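You operate a simulated robot arm through the tools that you are given. There is no shell and no other tool. Be economical: measure what you need, move in short steps, check, and stop when the job is done.

You are at the controls of a simulated two-armed robot. One attempt, no reset.

JOB
Take the blue-spout squeeze bottle from the cells shelf and leave it on the top of the wooden boxes. Put the marker marked "J4" from the fitting bench top on the top of the wooden boxes and the marker labelled "T2" on the shelf under the mixer. Take the cap off the jar on the fitting bench top and lay it down there. Any order will do. Set down upright: blue-spout squeeze bottle.

It is judged by the outcome, as a careful person would: the job done as asked, and still so three seconds after it is handed in. It fails if anything else is knocked over, pushed out of place, dropped, spilled or broken. Lids that push on must go on centred and level and be pressed home; caps that screw on are set level and turned clockwise until they are tight.

ROBOT AND FRAMES
Two 7-joint arms with two-finger parallel grippers on one trunk, on a base that drives. Base frame: it is fixed to the floor where the robot stands at the start and does not move with it; the origin is under the middle of the robot, x ahead of it, y to its left, z up. Readings come in mm, rad, newtons and seconds.
The left shoulder is at the start at [50, 165, 980], the right one opposite. With the tool pointing down near the work surface each hand reaches from about 100 to 640 mm from the robot's upright axis, wherever it stands, measured 20 degrees to its own side. Places, roughly: jar [3750, 1000, 1000]; marker [3750, 1250, 750]; shelf under the mixer (22x76 cm) [3920, 200, 460]; top of the wooden boxes [-500, 2500, 600]. Payload 3.91 kg a hand.
Tool frame (each hand has its own): the origin (TCP) lies between the finger pads and is the grasp point; the fingertips stand 30 mm ahead of it; z points along the fingers, y is the line along which they close. Largest opening 110 mm; finger width 20, thickness 10; the body of the gripper, 48 by 112 mm, starts 55 mm behind the TCP.
Orientation is told as [roll, pitch, yaw] about the base's x, y, z axes, in that order, counted from this pose: with the fingers straight down and closing along the base's y, the tool's x points along the base's -x, its y along +y and its z along -z.

CONTROLS
- The arms move only by the tool nudge_tool. It takes "left_steps", "right_steps" or both (then of equal length, played together; a hand with none holds still); each is a list of rows, each an object of numbers (a shift or turn left out is 0, a gripper value left out holds the last): "jaw": the opening, from 0 (shut) to 1 (fully open); "dx", "dy", "dz": the shift along the tool's x, y, z in mm; "wx", "wy", "wz": the turn, a rotation vector about the tool's x, y, z in rad. In form: [{"jaw": .., "dx": .., "dy": .., "dz": .., "wx": .., "wy": .., "wz": ..}, ...]. A call has 1 to 12 rows; each row is the pose to reach, as a shift and turn from the pose commanded when the call began, along the tool's axes at that moment. Rows are played at 5 a second. More than 50 mm and 0.15 rad between two rows, or a gripper value outside its range, and nothing of the call is played. Where a pose cannot be reached the arm comes as near as it can. A force on the tool above 40 N (or 10 N above the force at the start of the call, whichever is more), or a blocked arm, ends the call early, and 0.2 s more pass. Each finger travels about 45 mm/s and halts on what it meets, pressing with about 39 N; the grip force reading is that of the motor and also rises with nothing between the fingers. The clock runs only during rows and for 0.2 s after the last one: add rows that repeat a pose to give the fingers time. It gives the time, the measured TCP pose, the force on the tool (base axes), the opening and the grip force at its end, in the units of the frame above (readings bear some noise), with the torque about the TCP (base axes, N m) and any sound that the robot's microphone picked up, and new pictures: "pictures" is both (left out), scene, wrist or none (wrist: the cameras of the hands that moved).
- Cameras (640 x 400 px; columns grow to the right, rows downward): "scene" is now at [101.4, 21.7, 1127]; the picture's right is [0.29, -0.96, 0.00], its down [-0.74, -0.23, -0.64] and it looks along [0.61, 0.19, -0.77] (base axes); focal length 281 px, centre (320, 200). "left" rides on the left gripper at [72, -17, -103] in its tool frame; the picture's right is [0.23, 0.97, 0.00], its down [-0.76, 0.18, -0.62] and it looks along [-0.61, 0.14, 0.78] (tool axes); focal length 222 px, centre (320, 200). "right" rides on the right gripper at [72, 17, -103] in its tool frame; the picture's right is [-0.23, 0.97, 0.00], its down [-0.76, -0.18, -0.62] and it looks along [-0.61, -0.14, 0.78] (tool axes); focal length 222 px, centre (320, 200). There is no depth. A picture from a camera that has moved, and an enlarged one, comes with that camera's place and axes in the base frame and with its lens.
- slide_trunk(by): slides the trunk up (or, below 0, down) by that many mm; the arms and the scene camera ride with it, the base frame stays. It gives what a move gives, with no picture.
- steer(legs): drives the robot by 1 to 6 legs, each [ahead, left, turn to the left] in mm, mm and rad, along the robot's own axes; the way and the turn of a leg run together, so that a leg with both is an arc; at most 1500 mm and 3.142 rad a leg. The arms and the cameras ride along, it lands a little off, and it stops where it bumps. It gives what a move gives, and a new picture of the scene camera.
- aim_head(pan, tilt): turns the head with the scene camera to pan (to the left, within 1.396 rad either way) and tilt (down, from -0.506 to 1.204), counted from straight ahead of the robot. It gives what a move gives, and a new picture of the scene camera.
- close_up(camera, box): a new picture of the part [left, top, right, bottom] of that camera's present view, enlarged. It takes no simulated time.
- job_done(): hands the job in; it is judged then, once.

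Work in short steps. Places have to be worked out from the pictures, the camera data and where the tool is seen: move nearer, look again, correct. Check each grasp and each placing, and mend what went wrong. You have 165 turns and 260 pictures in all, those below and enlarged ones among them. Open the grippers and draw the arms clear of the work before you hand the job in, unless the task says otherwise; then end with one line.

The tools are called after ">>>" as name(argument=value, ...) on one line, values as JSON. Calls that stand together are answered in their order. nudge_tool: Moves the arms, as the interface text tells. Its arguments: {"type":"object","properties":{"left_steps":{"type":"array"},"right_steps":{"type":"array"},"pictures":{"type":"string","enum":["both","scene","wrist","none"]}},"required":[]} The other tools are called the same way: slide_trunk (by) slides the trunk up or down; steer (legs) drives the base; aim_head (pan, tilt) turns the head that bears the scene camera; close_up (camera, box) takes an enlarged picture of a part of a camera's view; job_done () hands the job in.

At the start:

```text
time: 0.0
left_eef_pos: [327.4, 311.8, 817.8]
left_tool_rot: [0.001, 0.002, 0.003]
left_ft_force: [-0.4, 0.2, -0.4]
left_moment: [0.0, -0.01, 0.0]
left_opening: 109.6
left_grip_force: 0.1
right_eef_pos: [483.9, -21.7, 739.9]
right_tool_rot: [0.0, 0.0, 0.0]
right_ft_force: [0.5, 0.2, 0.2]
right_moment: [0.03, 0.0, -0.02]
right_opening: 110.0
right_grip_force: 0.0
trunk travel left (down, up): [-200.0, 303.0]
robot x, y, heading: [2.8, 0.1, -0.003]
head pan, tilt: [0.298, 0.878]
```

scene: 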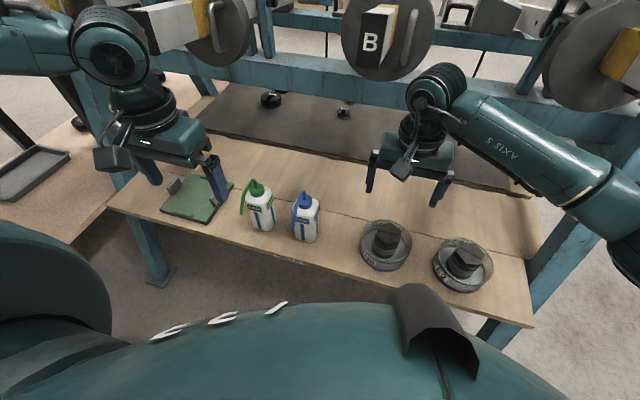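
right: 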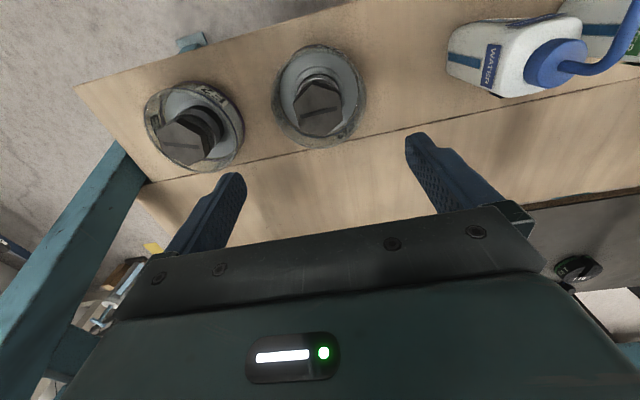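
left: 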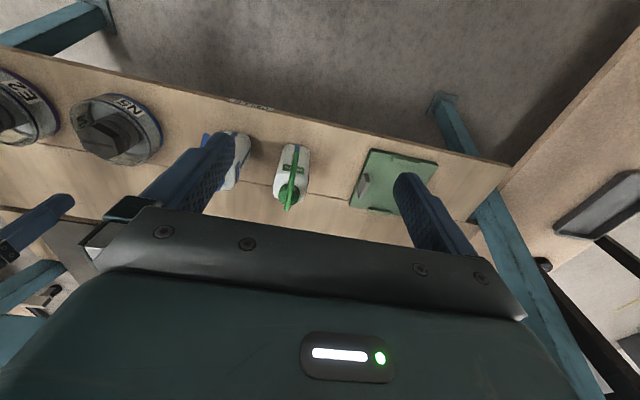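

The blue-spout bottle stands on the shelf in front of me, at about [470, 175]. I'll enlarge it to plan the grasp.

>>> close_up(camera="scene", box=[220, 160, 380, 260])

>>> aim_head(pan=0.298, tilt=0.3)

```text
4.00 times, centred on (300, 210) of scene
camera zoom: at [101.4, 21.7, 1127.0], right [0.29, -0.96, 0.0], down [-0.74, -0.23, -0.64], along [0.61, 0.19, -0.77], focal length 1123 px, centre (400, 160)
```

zoom: 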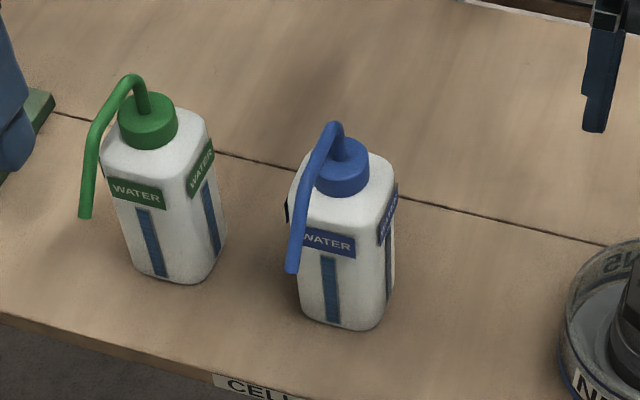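

```text
time: 1.0
left_eef_pos: [327.6, 311.4, 817.7]
left_tool_rot: [-0.001, -0.001, 0.003]
left_ft_force: [0.0, 0.2, -0.1]
left_moment: [0.01, -0.02, 0.03]
left_opening: 109.7
left_grip_force: 0.1
right_eef_pos: [485.0, -22.9, 740.0]
right_tool_rot: [0.0, 0.0, -0.001]
right_ft_force: [0.8, 0.3, -0.1]
right_moment: [0.02, 0.04, -0.01]
right_opening: 109.8
right_grip_force: 0.0
trunk travel left (down, up): [-200.0, 303.0]
robot x, y, heading: [-1.3, 2.0, -0.001]
head pan, tilt: [0.298, 0.3]
camera scene: at [117.3, 26.6, 1177.5], right [0.29, -0.96, 0.0], down [-0.28, -0.09, -0.95], along [0.91, 0.28, -0.3], focal length 281 px, centre (320, 200)
```

scene: 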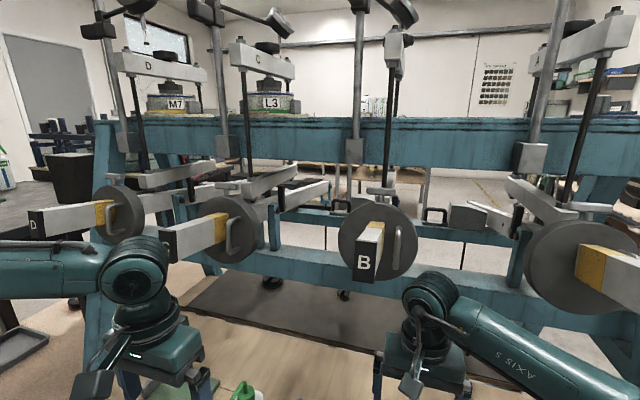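

The body is about 52 mm square, centred near [482, 174], with its top near z 650 and the spout toward me. I'll part-close the left jaw and bring it above the bottle.

>>> nudge_tool(left_steps=[{"jaw": 0.78, "dx": -30, "dy": -27}, {"dx": -60, "dy": -54}, {"dx": -90, "dy": -81, "dz": 10}, {"dx": -120, "dy": -108, "dz": 30}, {"dx": -154, "dy": -137, "dz": 50}, {"dx": -154, "dy": -137, "dz": 50}], pictures="wrist")

>>> aim_head(pan=0.298, tilt=0.878)

```text
time: 2.4
left_eef_pos: [481.3, 175.6, 767.1]
left_tool_rot: [0.001, 0.0, 0.002]
left_ft_force: [-0.8, -0.1, -0.1]
left_moment: [-0.03, 0.01, 0.0]
left_opening: 85.8
left_grip_force: 0.0
right_eef_pos: [483.3, -22.4, 740.2]
right_tool_rot: [-0.001, -0.003, -0.001]
right_ft_force: [0.3, -0.5, -0.2]
right_moment: [0.02, 0.0, -0.01]
right_opening: 110.0
right_grip_force: 0.1
trunk travel left (down, up): [-200.0, 303.0]
robot x, y, heading: [-4.5, 0.5, -0.002]
head pan, tilt: [0.298, 0.3]
camera left: at [408.3, 158.7, 870.6], right [-0.23, 0.97, 0.0], down [0.76, 0.18, 0.62], along [0.61, 0.14, -0.78], focal length 222 px, centre (320, 200)
```

left: 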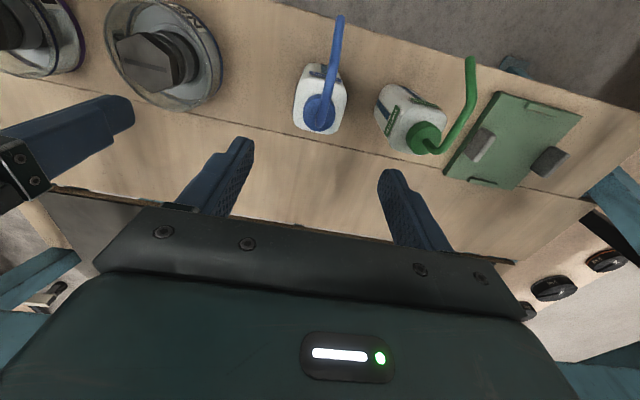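

```text
time: 3.4
left_eef_pos: [480.5, 176.6, 767.2]
left_tool_rot: [0.001, -0.004, 0.001]
left_ft_force: [1.1, 0.6, -0.2]
left_moment: [0.02, -0.02, -0.01]
left_opening: 85.9
left_grip_force: 0.0
right_eef_pos: [483.2, -21.5, 739.4]
right_tool_rot: [0.001, -0.001, 0.0]
right_ft_force: [0.6, 0.7, 0.3]
right_moment: [0.02, 0.0, 0.01]
right_opening: 109.9
right_grip_force: 0.0
trunk travel left (down, up): [-200.0, 303.0]
robot x, y, heading: [-1.0, -3.9, -0.001]
head pan, tilt: [0.298, 0.878]
camera scene: at [101.5, 21.7, 1127.1], right [0.29, -0.96, 0.0], down [-0.73, -0.23, -0.64], along [0.61, 0.19, -0.77], focal length 281 px, centre (320, 200)
```

scene: 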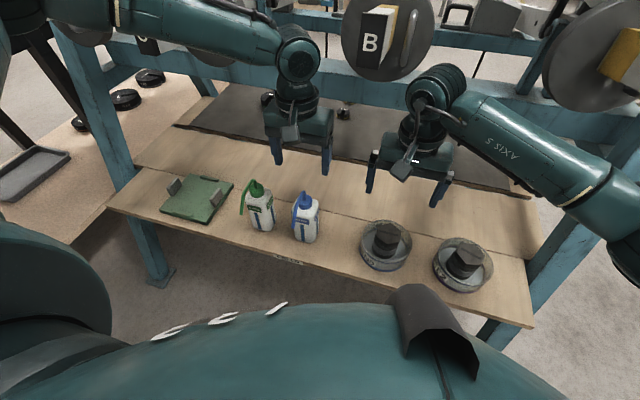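

Cross-checking with the wrist view, the cap is at about [477, 174], with its top at z ~655. I'll descend straight to z ~622, so the fingertips end up beside the upper body.

>>> nudge_tool(left_steps=[{"dx": 3, "dy": -2, "dz": 40}, {"dx": 3, "dy": -2, "dz": 80}, {"dx": 3, "dy": -2, "dz": 110}, {"dx": 3, "dy": -2, "dz": 130}, {"dx": 3, "dy": -2, "dz": 145}])

```text
time: 4.6
left_eef_pos: [442.4, 216.6, 681.1]
left_tool_rot: [-0.001, 0.0, 0.002]
left_ft_force: [-0.2, -0.5, 0.2]
left_moment: [-0.05, 0.0, 0.02]
left_opening: 85.8
left_grip_force: 0.1
left hand out of reach, approached as far as the arm can: row 1, 2, 3, 4, 5
right_eef_pos: [483.7, -21.8, 739.0]
right_tool_rot: [0.001, 0.0, 0.001]
right_ft_force: [0.5, 0.0, -0.1]
right_moment: [0.01, 0.05, -0.01]
right_opening: 109.7
right_grip_force: 0.1
trunk travel left (down, up): [-200.0, 303.0]
robot x, y, heading: [0.1, 2.0, -0.002]
head pan, tilt: [0.298, 0.878]
camera scene: at [101.4, 21.7, 1127.0], right [0.29, -0.96, 0.0], down [-0.74, -0.23, -0.64], along [0.61, 0.19, -0.77], focal length 281 px, centre (320, 200)
camera left: at [369.9, 199.1, 784.3], right [-0.23, 0.97, 0.0], down [0.76, 0.18, 0.62], along [0.61, 0.14, -0.78], focal length 222 px, centre (320, 200)
```

scene: 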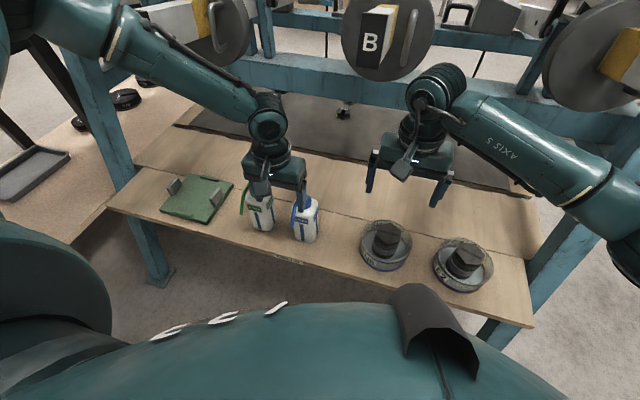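
left: 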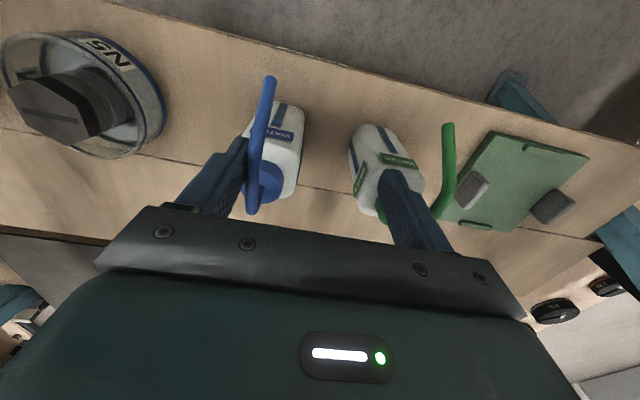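

The arm couldn't reach and slid sideways. I'll lift straight up before anything is touched.

>>> nudge_tool(left_steps=[{"dz": -40}, {"dz": -86}])

```text
time: 5.2
left_eef_pos: [442.7, 217.2, 766.0]
left_tool_rot: [0.001, 0.0, 0.0]
left_ft_force: [0.1, 0.0, 0.6]
left_moment: [0.01, 0.01, -0.01]
left_opening: 85.7
left_grip_force: 0.0
right_eef_pos: [482.8, -21.6, 739.8]
right_tool_rot: [-0.001, 0.0, -0.001]
right_ft_force: [0.9, 0.1, 0.4]
right_moment: [0.04, -0.02, -0.01]
right_opening: 110.2
right_grip_force: 0.2
trunk travel left (down, up): [-200.0, 303.0]
robot x, y, heading: [1.4, 3.3, 0.002]
head pan, tilt: [0.298, 0.878]
camera scene: at [101.3, 21.6, 1127.0], right [0.29, -0.96, 0.0], down [-0.74, -0.23, -0.64], along [0.61, 0.19, -0.77], focal length 281 px, centre (320, 200)
camera left: at [370.0, 199.3, 870.0], right [-0.23, 0.97, 0.0], down [0.76, 0.18, 0.62], along [0.61, 0.14, -0.78], focal length 222 px, centre (320, 200)
```

scene: 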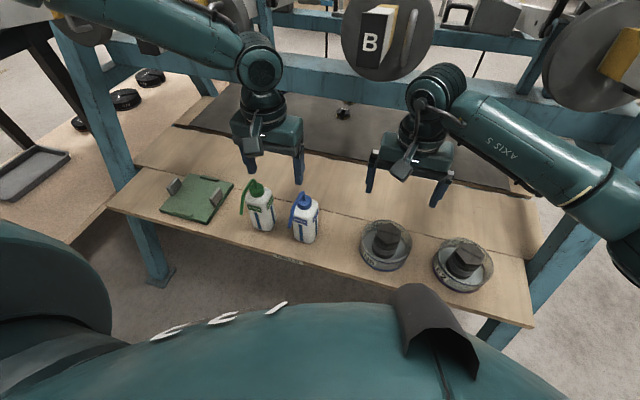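
left: 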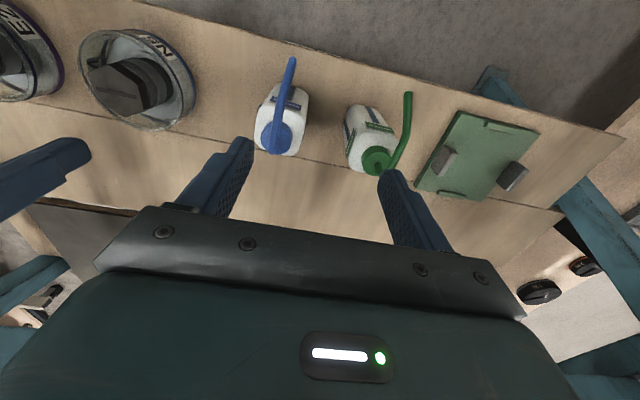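

Nothing was disturbed. I'll raise the right hand out of the way, go back over the bottle with the left, and lower that one only a little to test reach.

>>> nudge_tool(left_steps=[{"dx": -18, "dy": -22}, {"dx": -36, "dy": -43}, {"dx": -36, "dy": -43}, {"dx": -36, "dy": -43, "dz": 20}], right_steps=[{"dz": -45}, {"dz": -90, "dy": -30}, {"dz": -130, "dy": -70}, {"dz": -170, "dy": -100}], pictures="scene")

```text
refused: row 2 steps farther than a row can; nothing moved
```

>>> nudge_tool(left_steps=[{"dx": -18, "dy": -22}, {"dx": -36, "dy": -43}, {"dx": -36, "dy": -43}, {"dx": -36, "dy": -43, "dz": 20}], right_steps=[{"dz": -40}, {"dz": -80, "dy": -20}, {"dz": -120, "dy": -40}, {"dz": -160, "dy": -60}], pictures="scene")

```text
time: 6.2
left_eef_pos: [474.7, 183.3, 755.3]
left_tool_rot: [-0.002, -0.001, 0.005]
left_ft_force: [0.2, 0.4, 0.9]
left_moment: [-0.01, -0.01, 0.02]
left_opening: 86.0
left_grip_force: 0.1
left hand out of reach, approached as far as the arm can: row 4
right_eef_pos: [449.0, -57.0, 803.7]
right_tool_rot: [-0.023, 0.202, 0.054]
right_ft_force: [0.2, -0.7, 0.6]
right_moment: [-0.01, 0.0, -0.01]
right_opening: 110.0
right_grip_force: 0.1
trunk travel left (down, up): [-200.0, 303.0]
robot x, y, heading: [-4.1, 0.7, 0.007]
head pan, tilt: [0.298, 0.878]
stopped in row 4 (right hand): the arm was blocked; the commanded pose is now the measured one
camera scene: at [101.4, 25.7, 1128.9], right [0.3, -0.95, 0.0], down [-0.73, -0.23, -0.64], along [0.61, 0.19, -0.77], focal length 281 px, centre (320, 200)
```

scene: 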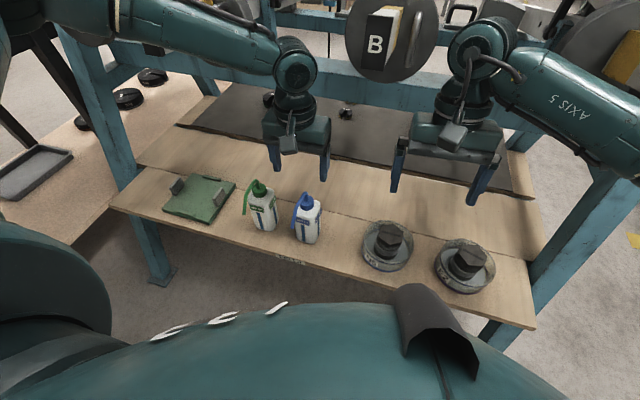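

The right wrist bumped something overhead, probably a disc. I'll draw the right hand back toward me and level it, and hold the left still.

>>> nudge_tool(right_steps=[{"dx": 40}, {"dx": 80, "dz": 20, "wy": -0.07}, {"dx": 120, "dz": 30, "wy": -0.14}, {"dx": 140, "dz": 40, "wy": -0.2}], pictures="scene")

>>> aim_head(pan=-0.5, tilt=0.3)

```text
time: 7.2
left_eef_pos: [472.2, 183.0, 754.1]
left_tool_rot: [0.0, -0.002, 0.004]
left_ft_force: [-0.7, 0.1, 0.4]
left_moment: [0.0, 0.0, 0.01]
left_opening: 85.9
left_grip_force: 0.0
right_eef_pos: [306.1, -67.6, 793.9]
right_tool_rot: [-0.015, -0.01, 0.047]
right_ft_force: [-0.2, 0.0, 0.7]
right_moment: [0.04, 0.01, 0.01]
right_opening: 110.0
right_grip_force: 0.0
trunk travel left (down, up): [-200.0, 303.0]
robot x, y, heading: [-1.1, 3.8, -0.001]
head pan, tilt: [0.298, 0.878]
camera scene: at [100.4, 24.1, 1127.1], right [0.3, -0.95, 0.0], down [-0.73, -0.23, -0.64], along [0.61, 0.19, -0.77], focal length 281 px, centre (320, 200)
```

scene: 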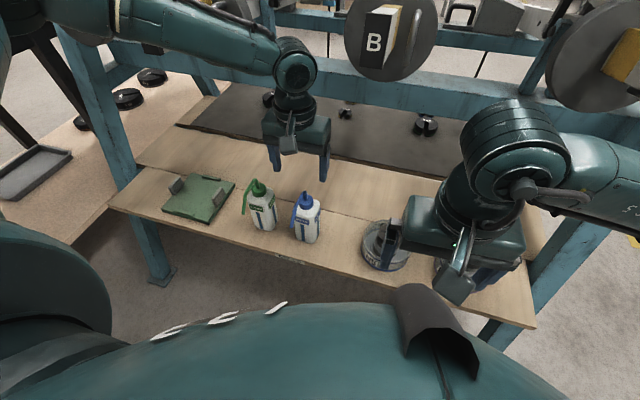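

```text
time: 8.3
left_eef_pos: [471.5, 182.4, 753.8]
left_tool_rot: [0.0, -0.002, 0.005]
left_ft_force: [-0.3, 1.0, 0.1]
left_moment: [0.01, 0.03, 0.0]
left_opening: 85.8
left_grip_force: 0.0
right_eef_pos: [306.7, -67.4, 795.2]
right_tool_rot: [-0.017, -0.007, 0.051]
right_ft_force: [0.2, 0.2, -0.7]
right_moment: [-0.01, 0.02, -0.02]
right_opening: 109.8
right_grip_force: 0.0
trunk travel left (down, up): [-200.0, 303.0]
robot x, y, heading: [-1.3, 1.5, 0.004]
head pan, tilt: [-0.499, 0.3]
camera scene: at [109.4, -42.9, 1177.5], right [-0.47, -0.88, 0.0], down [-0.26, 0.14, -0.96], along [0.84, -0.45, -0.3], focal length 281 px, centre (320, 200)
```

scene: 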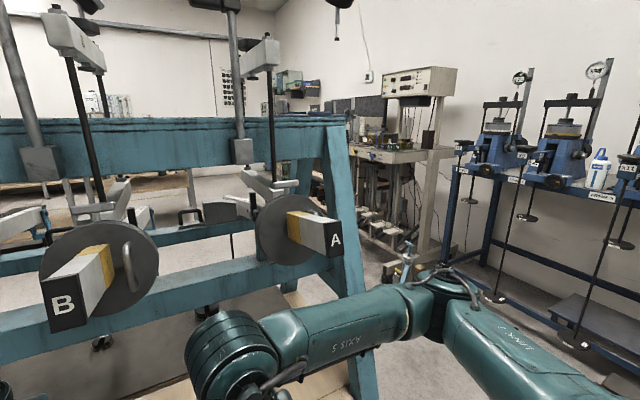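

Everything still hangs in place. I'll put the left hand back at [478, 174, 770], then lower the trunk in two slides.

>>> nudge_tool(left_steps=[{"dz": -16}, {"dz": -16, "dx": -6, "dy": -8}, {"dz": -16, "dx": -6, "dy": -8}], pictures="none")

>>> slide_trunk(by=-80)

>>> aim_head(pan=0.298, tilt=0.8)

>>> close_up(camera="left", box=[160, 0, 480, 200])

```text
time: 9.1
left_eef_pos: [477.2, 176.4, 770.1]
left_tool_rot: [-0.003, -0.002, 0.004]
left_ft_force: [-0.1, -0.2, -0.7]
left_moment: [0.02, -0.01, 0.01]
left_opening: 85.8
left_grip_force: 0.2
right_eef_pos: [307.0, -67.5, 794.7]
right_tool_rot: [-0.018, -0.006, 0.049]
right_ft_force: [-0.3, -0.7, 0.8]
right_moment: [-0.01, 0.02, -0.01]
right_opening: 109.9
right_grip_force: 0.1
trunk travel left (down, up): [-200.0, 303.0]
robot x, y, heading: [1.6, 2.1, 0.005]
head pan, tilt: [-0.499, 0.3]
```

```text
time: 10.3
left_eef_pos: [476.6, 177.0, 690.1]
left_tool_rot: [0.0, -0.003, 0.005]
left_ft_force: [-0.1, -0.4, 0.5]
left_moment: [-0.01, -0.01, 0.02]
left_opening: 85.8
left_grip_force: 0.1
right_eef_pos: [305.8, -66.6, 714.0]
right_tool_rot: [-0.018, -0.006, 0.05]
right_ft_force: [0.2, 0.5, -0.7]
right_moment: [-0.01, 0.04, -0.03]
right_opening: 110.3
right_grip_force: 0.0
trunk travel left (down, up): [-120.0, 383.0]
robot x, y, heading: [-1.8, -0.7, 0.01]
head pan, tilt: [-0.499, 0.3]
```

```text
time: 11.4
left_eef_pos: [476.1, 176.2, 690.7]
left_tool_rot: [-0.002, -0.002, 0.005]
left_ft_force: [-1.1, -0.9, -0.2]
left_moment: [0.0, 0.0, 0.03]
left_opening: 85.6
left_grip_force: 0.1
right_eef_pos: [308.1, -67.2, 714.3]
right_tool_rot: [-0.018, -0.007, 0.047]
right_ft_force: [-1.0, -0.6, 0.0]
right_moment: [-0.03, 0.0, 0.01]
right_opening: 110.4
right_grip_force: 0.0
trunk travel left (down, up): [-120.0, 383.0]
robot x, y, heading: [1.5, 1.1, 0.008]
head pan, tilt: [0.298, 0.799]
camera scene: at [104.3, 25.3, 1053.2], right [0.3, -0.95, 0.0], down [-0.68, -0.21, -0.7], along [0.67, 0.21, -0.72], focal length 281 px, centre (320, 200)
```

scene: 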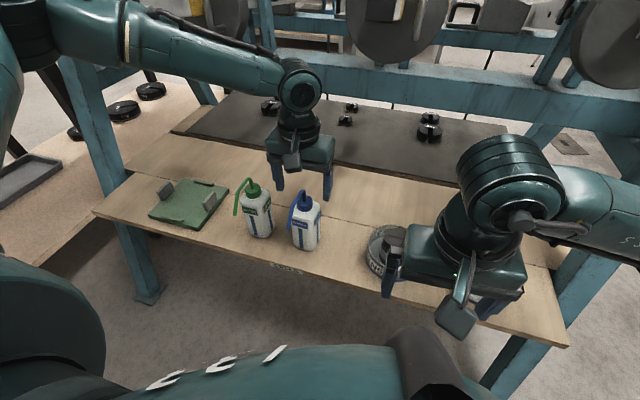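

```text
2.00 times, centred on (320, 100) of left
camera zoom: at [404.2, 159.4, 793.7], right [-0.23, 0.97, 0.0], down [0.76, 0.18, 0.62], along [0.61, 0.14, -0.78], focal length 444 px, centre (320, 400)
```

zoom: 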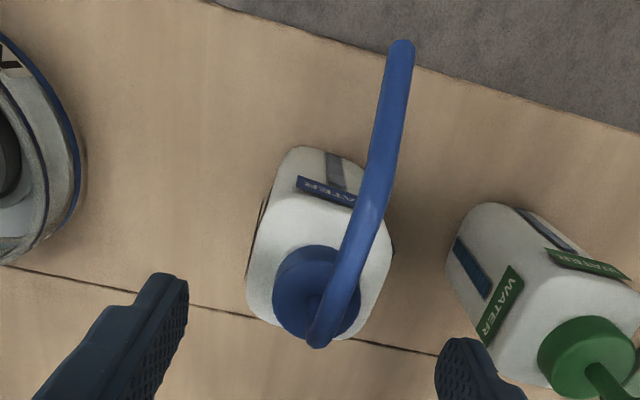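

The estimates agree on a centre near [475, 174] with the cap top at about z 640. I'll lower the trunk another 70 mm so the TCP reaches z ~620.

>>> nudge_tool(left_steps=[{"dy": -2.5, "dx": 1}, {"dy": -2.5, "dx": 1}], pictures="none")

>>> slide_trunk(by=-45)

>>> slide_trunk(by=-25)

>>> close_up(camera="left", box=[160, 0, 480, 200])

>>> close_up(camera="scene", box=[220, 120, 380, 220])

```text
time: 12.0
left_eef_pos: [475.3, 175.4, 691.1]
left_tool_rot: [-0.004, -0.004, 0.004]
left_ft_force: [-0.4, 0.1, 0.1]
left_moment: [-0.02, 0.0, 0.0]
left_opening: 85.6
left_grip_force: 0.1
right_eef_pos: [305.2, -66.2, 714.8]
right_tool_rot: [-0.016, -0.007, 0.049]
right_ft_force: [-0.1, -0.3, 0.4]
right_moment: [0.04, 0.02, -0.01]
right_opening: 110.1
right_grip_force: 0.0
trunk travel left (down, up): [-120.0, 383.0]
robot x, y, heading: [3.2, 1.4, 0.004]
head pan, tilt: [0.298, 0.799]
```

```text
time: 12.9
left_eef_pos: [475.5, 175.2, 645.1]
left_tool_rot: [-0.004, -0.006, 0.004]
left_ft_force: [0.1, -0.4, 0.0]
left_moment: [0.0, 0.02, 0.01]
left_opening: 85.8
left_grip_force: 0.1
right_eef_pos: [306.2, -67.2, 668.7]
right_tool_rot: [-0.016, -0.006, 0.049]
right_ft_force: [0.5, 1.0, -0.4]
right_moment: [-0.01, 0.0, -0.01]
right_opening: 110.1
right_grip_force: 0.1
trunk travel left (down, up): [-75.0, 428.0]
robot x, y, heading: [-3.5, 2.4, 0.003]
head pan, tilt: [0.298, 0.799]
```

```text
time: 13.6
left_eef_pos: [475.8, 174.2, 624.0]
left_tool_rot: [-0.003, -0.009, 0.006]
left_ft_force: [-0.1, 2.8, 16.5]
left_moment: [-0.1, 0.1, -0.02]
left_opening: 85.7
left_grip_force: 0.1
right_eef_pos: [305.5, -66.3, 644.1]
right_tool_rot: [-0.015, -0.009, 0.048]
right_ft_force: [-0.5, 0.9, 0.3]
right_moment: [-0.02, 0.01, -0.02]
right_opening: 109.9
right_grip_force: 0.0
trunk travel left (down, up): [-50.0, 453.0]
robot x, y, heading: [-2.3, -0.1, 0.008]
head pan, tilt: [0.298, 0.799]
```

```text
2.00 times, centred on (320, 100) of left
camera zoom: at [402.5, 157.5, 726.3], right [-0.23, 0.97, -0.01], down [0.76, 0.18, 0.63], along [0.61, 0.14, -0.78], focal length 444 px, centre (320, 400)
```

zoom: 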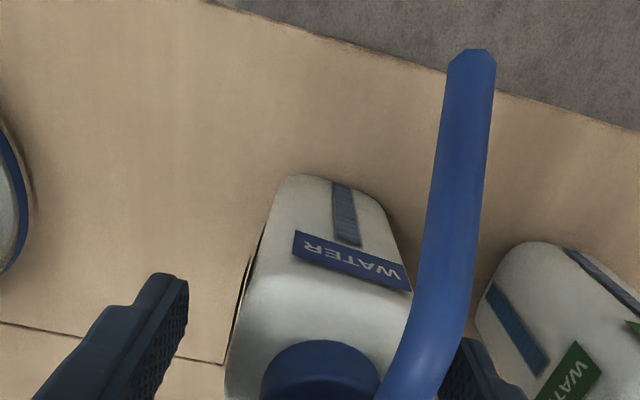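

```text
4.00 times, centred on (300, 170) of scene
camera zoom: at [103.2, 25.2, 983.6], right [0.3, -0.95, 0.0], down [-0.68, -0.21, -0.7], along [0.67, 0.21, -0.72], focal length 1123 px, centre (400, 320)
```

zoom: 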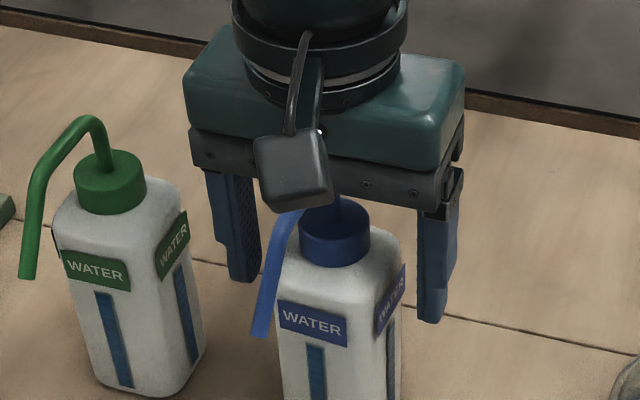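

The palm touched the spout arch at TCP z 624 (16 N upward). The fingertips flank the upper body at x ≈ 476, so I'll ease up 3 mm and close the jaw.

>>> nudge_tool(left_steps=[{"dz": -3}, {"dz": -3, "jaw": 0.5}, {"dz": -3, "jaw": 0.5}, {"dz": -3, "jaw": 0.35}, {"dz": -3, "jaw": 0.35}, {"dz": -3, "jaw": 0.35}])

```text
time: 15.0
left_eef_pos: [474.5, 174.6, 623.4]
left_tool_rot: [-0.002, -0.001, 0.007]
left_ft_force: [-0.5, 2.9, 6.2]
left_moment: [0.36, 0.2, -0.09]
left_opening: 57.7
left_grip_force: 11.9
right_eef_pos: [305.8, -67.8, 645.3]
right_tool_rot: [-0.017, -0.009, 0.049]
right_ft_force: [0.6, -0.2, -0.3]
right_moment: [0.0, -0.01, -0.04]
right_opening: 110.0
right_grip_force: 0.2
trunk travel left (down, up): [-50.0, 453.0]
robot x, y, heading: [-3.2, -0.6, 0.006]
head pan, tilt: [0.298, 0.799]
camera scene: at [104.0, 25.3, 983.2], right [0.3, -0.95, 0.0], down [-0.68, -0.21, -0.7], along [0.67, 0.21, -0.72], focal length 281 px, centre (320, 200)
camera left: at [402.5, 157.7, 727.0], right [-0.23, 0.97, 0.0], down [0.76, 0.18, 0.62], along [0.61, 0.14, -0.78], focal length 222 px, centre (320, 200)
```

scene: 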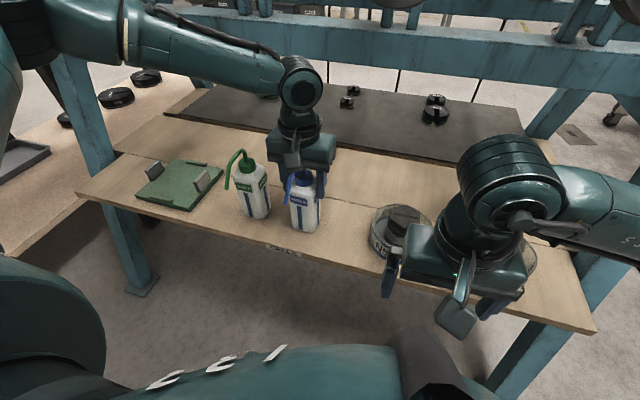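
left: 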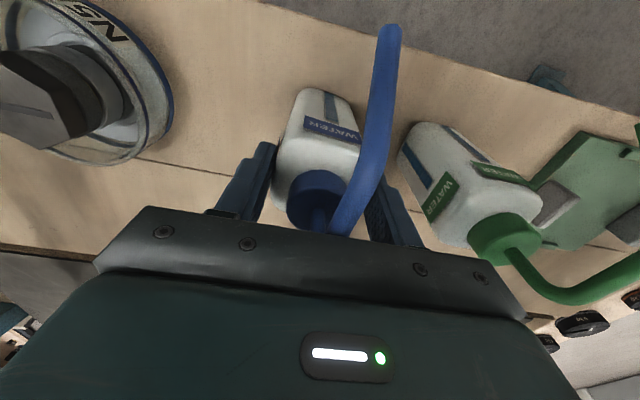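

It's gripped at 57.7 mm. I'll command the jaw tighter and lift with the trunk.

>>> nudge_tool(left_steps=[{"jaw": 0.2}, {"jaw": 0.2}], pictures="none")

>>> slide_trunk(by=30)

>>> close_up(camera="scene", box=[220, 120, 380, 220])

```text
time: 15.6
left_eef_pos: [474.7, 174.8, 624.3]
left_tool_rot: [-0.004, -0.001, 0.004]
left_ft_force: [-0.5, 2.1, 3.6]
left_moment: [0.27, 0.25, -0.03]
left_opening: 57.6
left_grip_force: 12.0
right_eef_pos: [306.8, -68.4, 644.4]
right_tool_rot: [-0.018, -0.008, 0.048]
right_ft_force: [-0.7, -0.8, 0.5]
right_moment: [0.02, -0.04, -0.01]
right_opening: 110.0
right_grip_force: 0.2
trunk travel left (down, up): [-50.0, 453.0]
robot x, y, heading: [-4.1, 4.2, 0.005]
head pan, tilt: [0.298, 0.799]
```

```text
time: 16.4
left_eef_pos: [475.7, 174.0, 652.6]
left_tool_rot: [-0.003, -0.002, 0.005]
left_ft_force: [0.6, -0.6, -3.5]
left_moment: [0.0, 0.04, 0.0]
left_opening: 57.0
left_grip_force: 11.6
right_eef_pos: [305.5, -65.5, 673.3]
right_tool_rot: [-0.017, -0.008, 0.051]
right_ft_force: [0.0, -1.5, 0.2]
right_moment: [0.0, -0.06, 0.02]
right_opening: 109.9
right_grip_force: 0.0
trunk travel left (down, up): [-80.0, 423.0]
robot x, y, heading: [-2.1, 1.8, 0.002]
head pan, tilt: [0.298, 0.799]
```

```text
4.00 times, centred on (300, 170) of scene
camera zoom: at [104.5, 25.4, 1013.2], right [0.3, -0.95, 0.0], down [-0.68, -0.21, -0.7], along [0.67, 0.21, -0.72], focal length 1123 px, centre (400, 320)
```

zoom: 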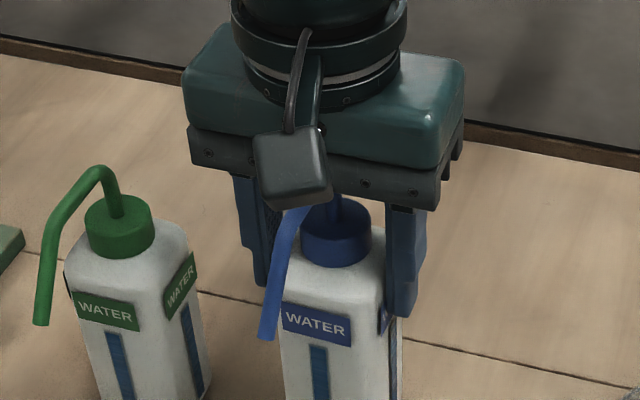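

It's lifted (about 3.5 N) and hanging straight. I'll raise a bit more, back away from the shelf, and look to the left toward the boxes.

>>> slide_trunk(by=60)

>>> steer(legs=[[-400, 0, 0]])

>>> aim_head(pan=1.39, tilt=0.3)

```text
time: 17.4
left_eef_pos: [475.4, 175.8, 714.0]
left_tool_rot: [-0.005, -0.004, 0.005]
left_ft_force: [-0.2, 0.3, -2.3]
left_moment: [0.04, 0.05, 0.03]
left_opening: 56.8
left_grip_force: 12.1
right_eef_pos: [306.6, -67.2, 734.6]
right_tool_rot: [-0.017, -0.008, 0.05]
right_ft_force: [-0.1, -0.8, 0.2]
right_moment: [-0.02, 0.03, 0.01]
right_opening: 109.8
right_grip_force: 0.0
trunk travel left (down, up): [-140.0, 363.0]
robot x, y, heading: [0.1, 5.0, 0.007]
head pan, tilt: [0.298, 0.799]
```

```text
time: 19.8
left_eef_pos: [91.2, 172.8, 711.7]
left_tool_rot: [-0.001, 0.002, 0.001]
left_ft_force: [-0.2, -0.3, -2.9]
left_moment: [0.04, 0.02, -0.03]
left_opening: 56.6
left_grip_force: 11.8
right_eef_pos: [-77.5, -69.8, 735.2]
right_tool_rot: [-0.017, -0.006, 0.046]
right_ft_force: [-0.6, 0.2, 0.1]
right_moment: [-0.01, -0.02, 0.0]
right_opening: 110.2
right_grip_force: 0.1
trunk travel left (down, up): [-140.0, 363.0]
robot x, y, heading: [-383.8, 1.7, 0.005]
head pan, tilt: [0.298, 0.799]
stopped in leg 1: the robot was blocked; the commanded pose is now the measured one
camera scene: at [-279.0, 24.0, 1073.2], right [0.3, -0.96, 0.0], down [-0.69, -0.21, -0.7], along [0.67, 0.21, -0.72], focal length 281 px, centre (320, 200)
```

scene: 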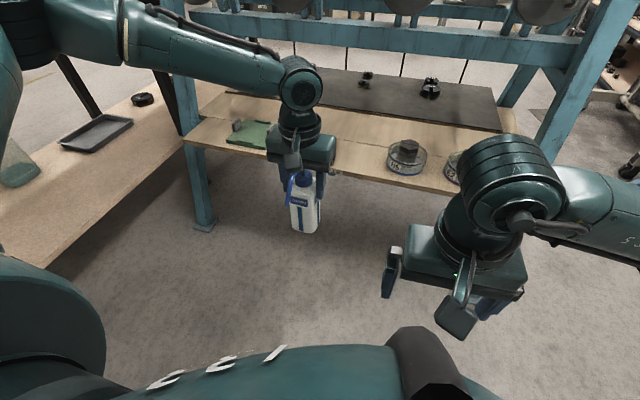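

```text
time: 21.1
left_eef_pos: [91.9, 173.1, 713.5]
left_tool_rot: [-0.001, 0.001, 0.001]
left_ft_force: [0.3, 0.7, -3.1]
left_moment: [-0.01, 0.01, -0.01]
left_opening: 56.4
left_grip_force: 11.6
right_eef_pos: [-79.2, -69.1, 733.3]
right_tool_rot: [-0.018, -0.007, 0.047]
right_ft_force: [0.1, 0.5, 0.7]
right_moment: [0.0, 0.01, 0.0]
right_opening: 109.9
right_grip_force: 0.1
trunk travel left (down, up): [-140.0, 363.0]
robot x, y, heading: [-385.4, 0.7, 0.007]
head pan, tilt: [1.389, 0.3]
camera scene: at [-339.2, 92.0, 1117.5], right [0.98, -0.18, 0.0], down [-0.05, -0.29, -0.96], along [0.17, 0.94, -0.3], focal length 281 px, centre (320, 200)
```

scene: 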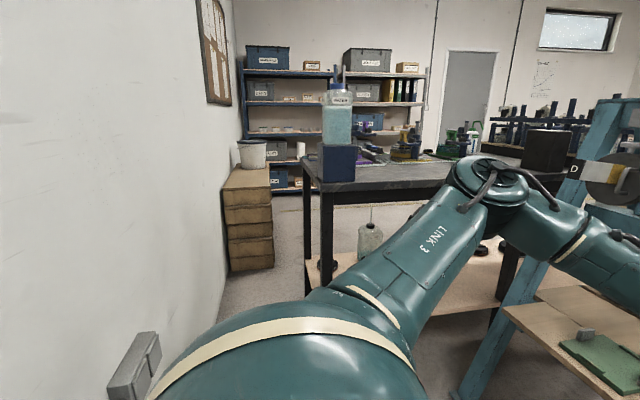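

The base stopped against something at x ≈ -385, probably the wall. Before driving to the boxes I'll map the surroundings by looking down-left and to the right.

>>> aim_head(pan=1.39, tilt=0.75)

>>> aim_head(pan=-1.39, tilt=0.4)

>>> aim_head(pan=0.6, tilt=0.4)

```text
time: 22.1
left_eef_pos: [92.7, 171.8, 712.5]
left_tool_rot: [-0.002, 0.001, 0.002]
left_ft_force: [-0.4, 0.1, -2.3]
left_moment: [0.01, -0.04, 0.0]
left_opening: 56.4
left_grip_force: 11.7
right_eef_pos: [-78.4, -68.3, 733.6]
right_tool_rot: [-0.017, -0.007, 0.047]
right_ft_force: [0.3, 0.8, -0.3]
right_moment: [-0.03, 0.04, 0.0]
right_opening: 110.2
right_grip_force: 0.0
trunk travel left (down, up): [-140.0, 363.0]
robot x, y, heading: [-383.6, 0.5, 0.001]
head pan, tilt: [1.389, 0.75]
camera scene: at [-341.1, 81.7, 1077.2], right [0.98, -0.18, 0.0], down [-0.12, -0.67, -0.73], along [0.13, 0.72, -0.68], focal length 281 px, centre (320, 200)
```

scene: 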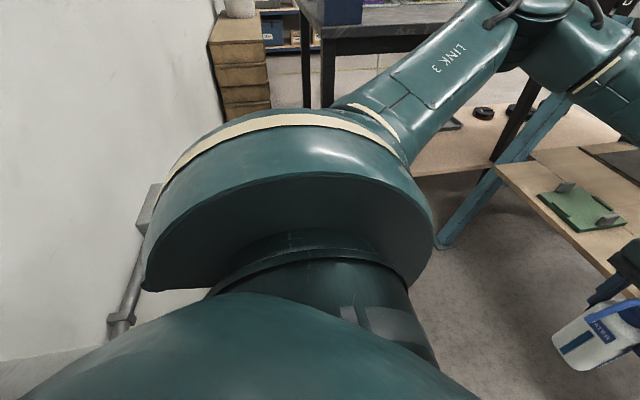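

```text
time: 24.5
left_eef_pos: [92.6, 172.0, 711.8]
left_tool_rot: [-0.003, 0.0, 0.002]
left_ft_force: [-0.1, 0.0, -3.1]
left_moment: [0.02, -0.01, 0.02]
left_opening: 56.6
left_grip_force: 12.1
right_eef_pos: [-77.9, -68.7, 734.3]
right_tool_rot: [-0.017, -0.008, 0.046]
right_ft_force: [-0.4, 0.0, 0.0]
right_moment: [0.02, -0.02, -0.01]
right_opening: 109.9
right_grip_force: 0.2
trunk travel left (down, up): [-140.0, 363.0]
robot x, y, heading: [-379.2, 0.3, 0.002]
head pan, tilt: [-1.389, 0.4]
camera scene: at [-339.1, -90.9, 1108.3], right [-0.98, -0.18, 0.0], down [-0.07, 0.38, -0.92], along [0.17, -0.91, -0.39], focal length 281 px, centre (320, 200)
```

scene: 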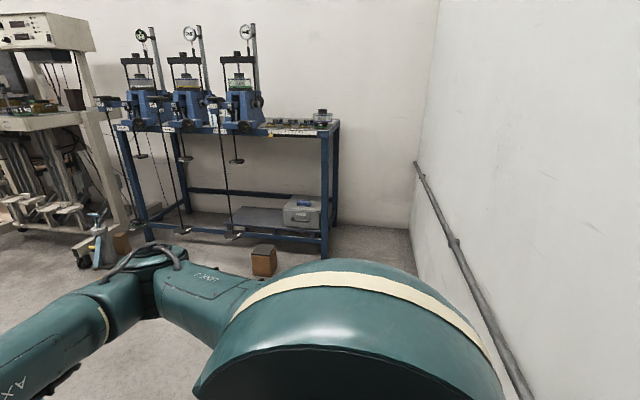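

```text
time: 26.4
left_eef_pos: [91.3, 171.3, 712.2]
left_tool_rot: [-0.002, 0.001, 0.002]
left_ft_force: [0.9, -0.3, -2.7]
left_moment: [-0.01, 0.01, -0.01]
left_opening: 56.4
left_grip_force: 11.9
right_eef_pos: [-78.5, -67.4, 733.8]
right_tool_rot: [-0.019, -0.008, 0.047]
right_ft_force: [0.2, -0.1, 0.4]
right_moment: [0.04, 0.0, 0.01]
right_opening: 110.1
right_grip_force: 0.0
trunk travel left (down, up): [-140.0, 363.0]
robot x, y, heading: [-384.4, 0.4, 0.004]
head pan, tilt: [0.6, 0.4]
camera scene: at [-279.6, 52.6, 1108.3], right [0.57, -0.82, 0.0], down [-0.32, -0.22, -0.92], along [0.76, 0.52, -0.39], focal length 281 px, centre (320, 200)
```

scene: 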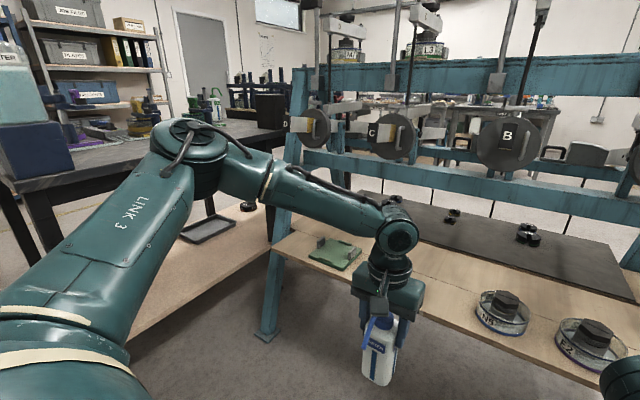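

I'm against the wall, and the corridor beside the left table looks too narrow, so I'll leave to the right around the rack. The fitting bench is on that route, so I'll pull the bottle in first and then sidestep right.

>>> nudge_tool(left_steps=[{"dx": 35, "dy": 10}, {"dx": 70, "dy": 20}, {"dx": 105, "dy": 35}, {"dx": 140, "dy": 50}], pictures="none")

>>> steer(legs=[[70, 0, 0], [0, -900, 0]])

>>> aim_head(pan=0, tilt=0.35)

```text
time: 27.4
left_eef_pos: [-49.0, 224.5, 714.4]
left_tool_rot: [-0.003, -0.001, 0.003]
left_ft_force: [0.2, 1.1, -2.1]
left_moment: [0.0, 0.03, -0.04]
left_opening: 56.4
left_grip_force: 12.5
right_eef_pos: [-77.5, -69.4, 732.8]
right_tool_rot: [-0.018, -0.007, 0.048]
right_ft_force: [0.4, 0.2, 0.2]
right_moment: [-0.02, 0.02, 0.04]
right_opening: 110.2
right_grip_force: 0.1
trunk travel left (down, up): [-140.0, 363.0]
robot x, y, heading: [-382.8, -2.3, 0.001]
head pan, tilt: [0.6, 0.4]
```

```text
time: 32.7
left_eef_pos: [23.2, -663.1, 713.6]
left_tool_rot: [-0.003, -0.001, -0.002]
left_ft_force: [-0.1, 0.1, -3.5]
left_moment: [-0.01, 0.06, -0.04]
left_opening: 56.2
left_grip_force: 11.6
right_eef_pos: [-6.4, -954.7, 732.5]
right_tool_rot: [-0.015, -0.009, 0.042]
right_ft_force: [-0.7, 0.6, -0.3]
right_moment: [0.0, -0.01, -0.02]
right_opening: 110.1
right_grip_force: 0.0
trunk travel left (down, up): [-140.0, 363.0]
robot x, y, heading: [-315.1, -884.5, -0.001]
head pan, tilt: [0.6, 0.4]
camera scene: at [-208.7, -832.5, 1108.3], right [0.56, -0.83, 0.0], down [-0.32, -0.22, -0.92], along [0.76, 0.52, -0.39], focal length 281 px, centre (320, 200)
```

scene: 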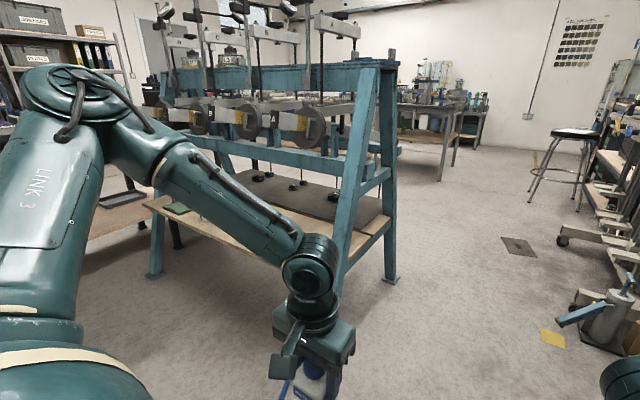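

```text
time: 33.7
left_eef_pos: [23.7, -663.2, 713.5]
left_tool_rot: [-0.002, 0.0, 0.0]
left_ft_force: [-0.7, -0.3, -3.7]
left_moment: [0.01, -0.03, 0.0]
left_opening: 56.5
left_grip_force: 12.3
right_eef_pos: [-8.0, -955.2, 734.7]
right_tool_rot: [-0.016, -0.007, 0.045]
right_ft_force: [0.2, -0.3, 0.2]
right_moment: [0.01, 0.04, 0.01]
right_opening: 110.1
right_grip_force: 0.1
trunk travel left (down, up): [-140.0, 363.0]
robot x, y, heading: [-314.5, -882.0, 0.005]
head pan, tilt: [0.0, 0.351]
camera scene: at [-192.1, -884.7, 1112.8], right [0.0, -1.0, 0.0], down [-0.34, 0.0, -0.94], along [0.94, 0.0, -0.34], focal length 281 px, centre (320, 200)
```

scene: 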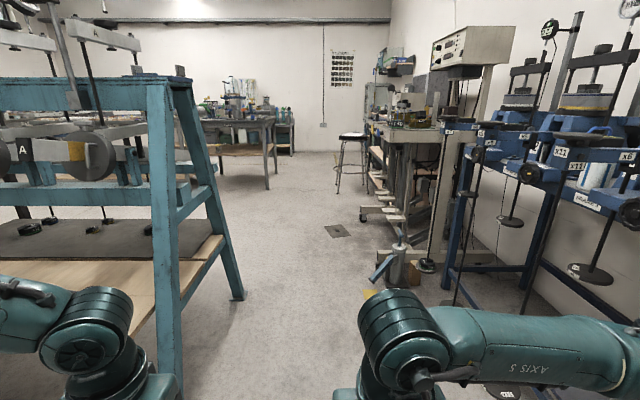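

The way ahead is clear between the rack (right end y ≈ -390) and the benches on the right. I'll shift right slightly and drive ahead alongside the rack.

>>> steer(legs=[[0, -60, 0], [900, 0, 0]])

>>> aim_head(pan=-0.7, tilt=0.4)

>>> aim_head(pan=0.6, tilt=0.3)

```text
time: 39.1
left_eef_pos: [932.8, -729.4, 713.0]
left_tool_rot: [-0.003, 0.001, -0.01]
left_ft_force: [0.6, -0.2, -2.8]
left_moment: [-0.02, 0.04, -0.01]
left_opening: 56.2
left_grip_force: 12.2
right_eef_pos: [900.3, -1021.6, 733.4]
right_tool_rot: [-0.017, -0.008, 0.035]
right_ft_force: [-1.1, -0.1, 0.4]
right_moment: [0.02, -0.01, 0.03]
right_opening: 110.1
right_grip_force: 0.1
trunk travel left (down, up): [-140.0, 363.0]
robot x, y, heading: [593.0, -947.2, -0.003]
head pan, tilt: [0.0, 0.351]
camera scene: at [715.5, -950.4, 1112.8], right [-0.01, -1.0, 0.0], down [-0.34, 0.0, -0.94], along [0.94, -0.01, -0.34], focal length 281 px, centre (320, 200)
```

scene: 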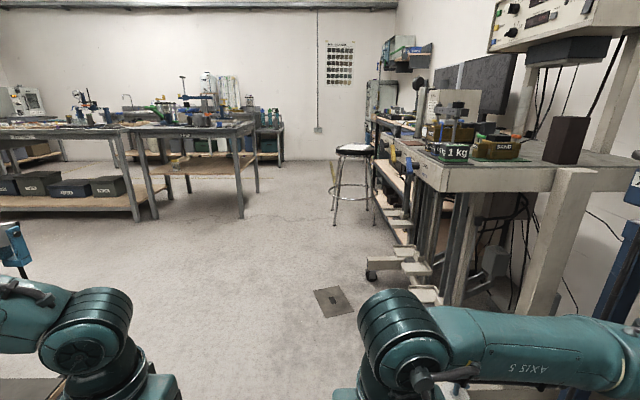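

```text
time: 40.1
left_eef_pos: [931.3, -729.9, 712.7]
left_tool_rot: [-0.002, -0.001, -0.009]
left_ft_force: [0.2, 0.6, -2.9]
left_moment: [-0.07, 0.02, 0.04]
left_opening: 56.2
left_grip_force: 11.7
right_eef_pos: [900.0, -1021.8, 734.1]
right_tool_rot: [-0.018, -0.007, 0.036]
right_ft_force: [-0.6, -0.5, 0.1]
right_moment: [0.02, -0.04, -0.02]
right_opening: 110.2
right_grip_force: 0.0
trunk travel left (down, up): [-140.0, 363.0]
robot x, y, heading: [592.4, -947.6, -0.009]
head pan, tilt: [-0.7, 0.4]
camera scene: at [692.7, -1009.8, 1108.3], right [-0.65, -0.76, 0.0], down [-0.3, 0.25, -0.92], along [0.7, -0.6, -0.39], focal length 281 px, centre (320, 200)
```

scene: 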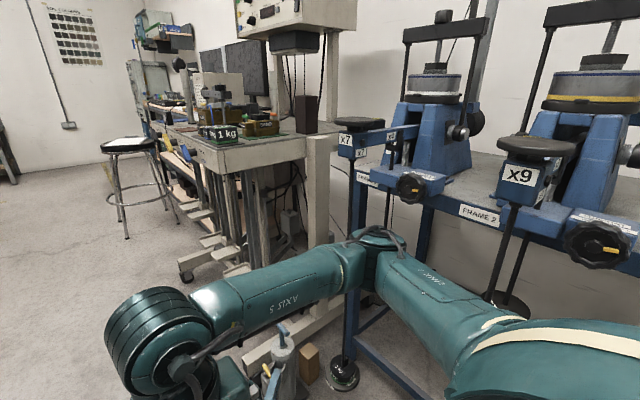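

```text
time: 41.6
left_eef_pos: [931.7, -730.3, 713.2]
left_tool_rot: [-0.003, 0.0, -0.009]
left_ft_force: [0.2, 0.0, -3.1]
left_moment: [0.03, 0.0, -0.01]
left_opening: 56.3
left_grip_force: 12.1
right_eef_pos: [899.3, -1020.7, 734.2]
right_tool_rot: [-0.018, -0.006, 0.037]
right_ft_force: [-0.3, 0.0, 0.5]
right_moment: [0.0, 0.03, 0.01]
right_opening: 109.9
right_grip_force: 0.0
trunk travel left (down, up): [-140.0, 363.0]
robot x, y, heading: [597.1, -947.4, -0.007]
head pan, tilt: [0.6, 0.3]
camera scene: at [699.9, -897.6, 1117.5], right [0.56, -0.83, 0.0], down [-0.25, -0.16, -0.96], along [0.79, 0.53, -0.3], focal length 281 px, centre (320, 200)
```

scene: 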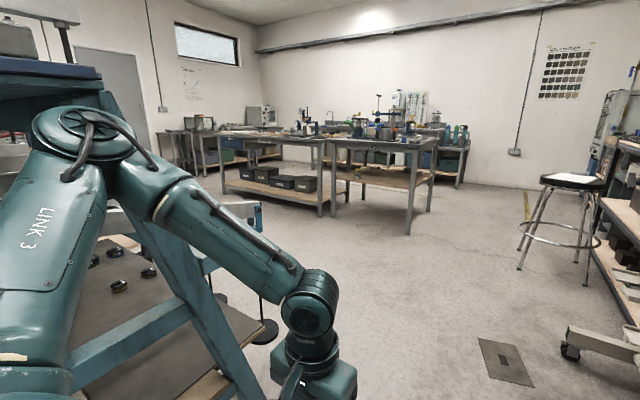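

The right elbow sticks out to about y -1450 and the grey machine begins at x ≈ 1500 with its front near y -1300. I'll go ahead until the rack is beside me, then sidestep left.

>>> steer(legs=[[380, 0, 0.005], [0, 150, 0]])

>>> aim_head(pan=-0.8, tilt=0.5)

>>> aim_head(pan=1.2, tilt=0.4)

```text
time: 45.0
left_eef_pos: [1312.5, -581.4, 711.7]
left_tool_rot: [-0.002, -0.001, -0.006]
left_ft_force: [0.1, 0.3, -2.5]
left_moment: [0.01, 0.03, 0.01]
left_opening: 56.2
left_grip_force: 11.7
right_eef_pos: [1282.1, -873.3, 733.6]
right_tool_rot: [-0.019, -0.006, 0.041]
right_ft_force: [-0.1, -1.1, -0.6]
right_moment: [0.0, -0.01, 0.01]
right_opening: 110.1
right_grip_force: 0.2
trunk travel left (down, up): [-140.0, 363.0]
robot x, y, heading: [975.4, -797.3, -0.005]
head pan, tilt: [0.6, 0.3]
camera scene: at [1081.4, -750.0, 1117.5], right [0.56, -0.83, 0.0], down [-0.24, -0.17, -0.96], along [0.79, 0.54, -0.3], focal length 281 px, centre (320, 200)
```

scene: 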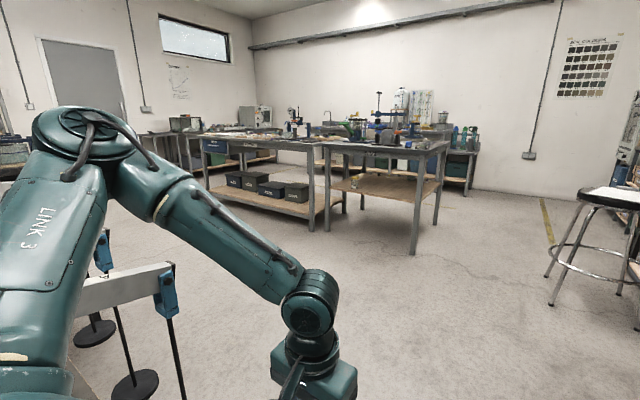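

```text
time: 46.5
left_eef_pos: [1312.6, -580.6, 713.8]
left_tool_rot: [-0.001, -0.001, -0.005]
left_ft_force: [-0.3, -0.2, -2.5]
left_moment: [0.01, 0.04, 0.0]
left_opening: 56.1
left_grip_force: 12.1
right_eef_pos: [1283.4, -872.4, 734.4]
right_tool_rot: [-0.017, -0.006, 0.041]
right_ft_force: [0.0, -0.6, -0.6]
right_moment: [-0.03, -0.02, 0.03]
right_opening: 109.9
right_grip_force: 0.1
trunk travel left (down, up): [-140.0, 363.0]
robot x, y, heading: [976.0, -798.1, -0.008]
head pan, tilt: [-0.799, 0.499]
camera scene: at [1067.3, -867.8, 1099.2], right [-0.72, -0.69, 0.0], down [-0.33, 0.34, -0.88], along [0.61, -0.63, -0.48], focal length 281 px, centre (320, 200)
```

scene: 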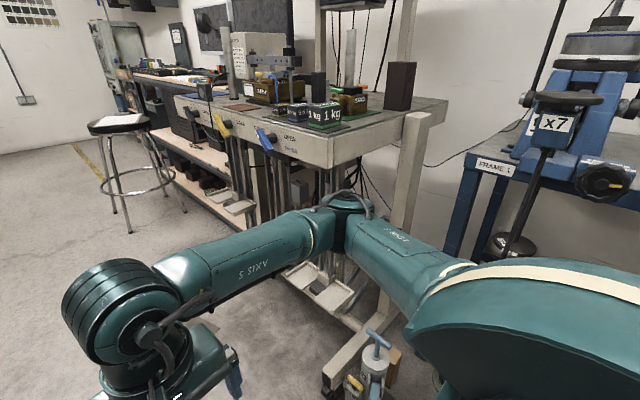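

```text
time: 48.4
left_eef_pos: [1312.7, -581.4, 713.1]
left_tool_rot: [0.0, 0.001, -0.005]
left_ft_force: [0.3, 0.3, -3.7]
left_moment: [-0.01, 0.03, 0.03]
left_opening: 56.2
left_grip_force: 12.4
right_eef_pos: [1281.3, -872.5, 734.5]
right_tool_rot: [-0.019, -0.006, 0.039]
right_ft_force: [-0.9, -0.4, 0.7]
right_moment: [0.0, 0.0, 0.0]
right_opening: 109.9
right_grip_force: 0.1
trunk travel left (down, up): [-140.0, 363.0]
robot x, y, heading: [975.0, -803.9, -0.004]
head pan, tilt: [1.201, 0.4]
camera scene: at [1038.1, -716.2, 1108.3], right [0.93, -0.37, 0.0], down [-0.14, -0.36, -0.92], along [0.34, 0.86, -0.39], focal length 281 px, centre (320, 200)
```

scene: 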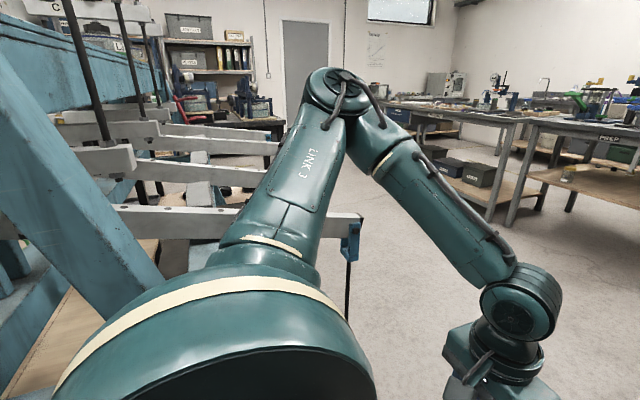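

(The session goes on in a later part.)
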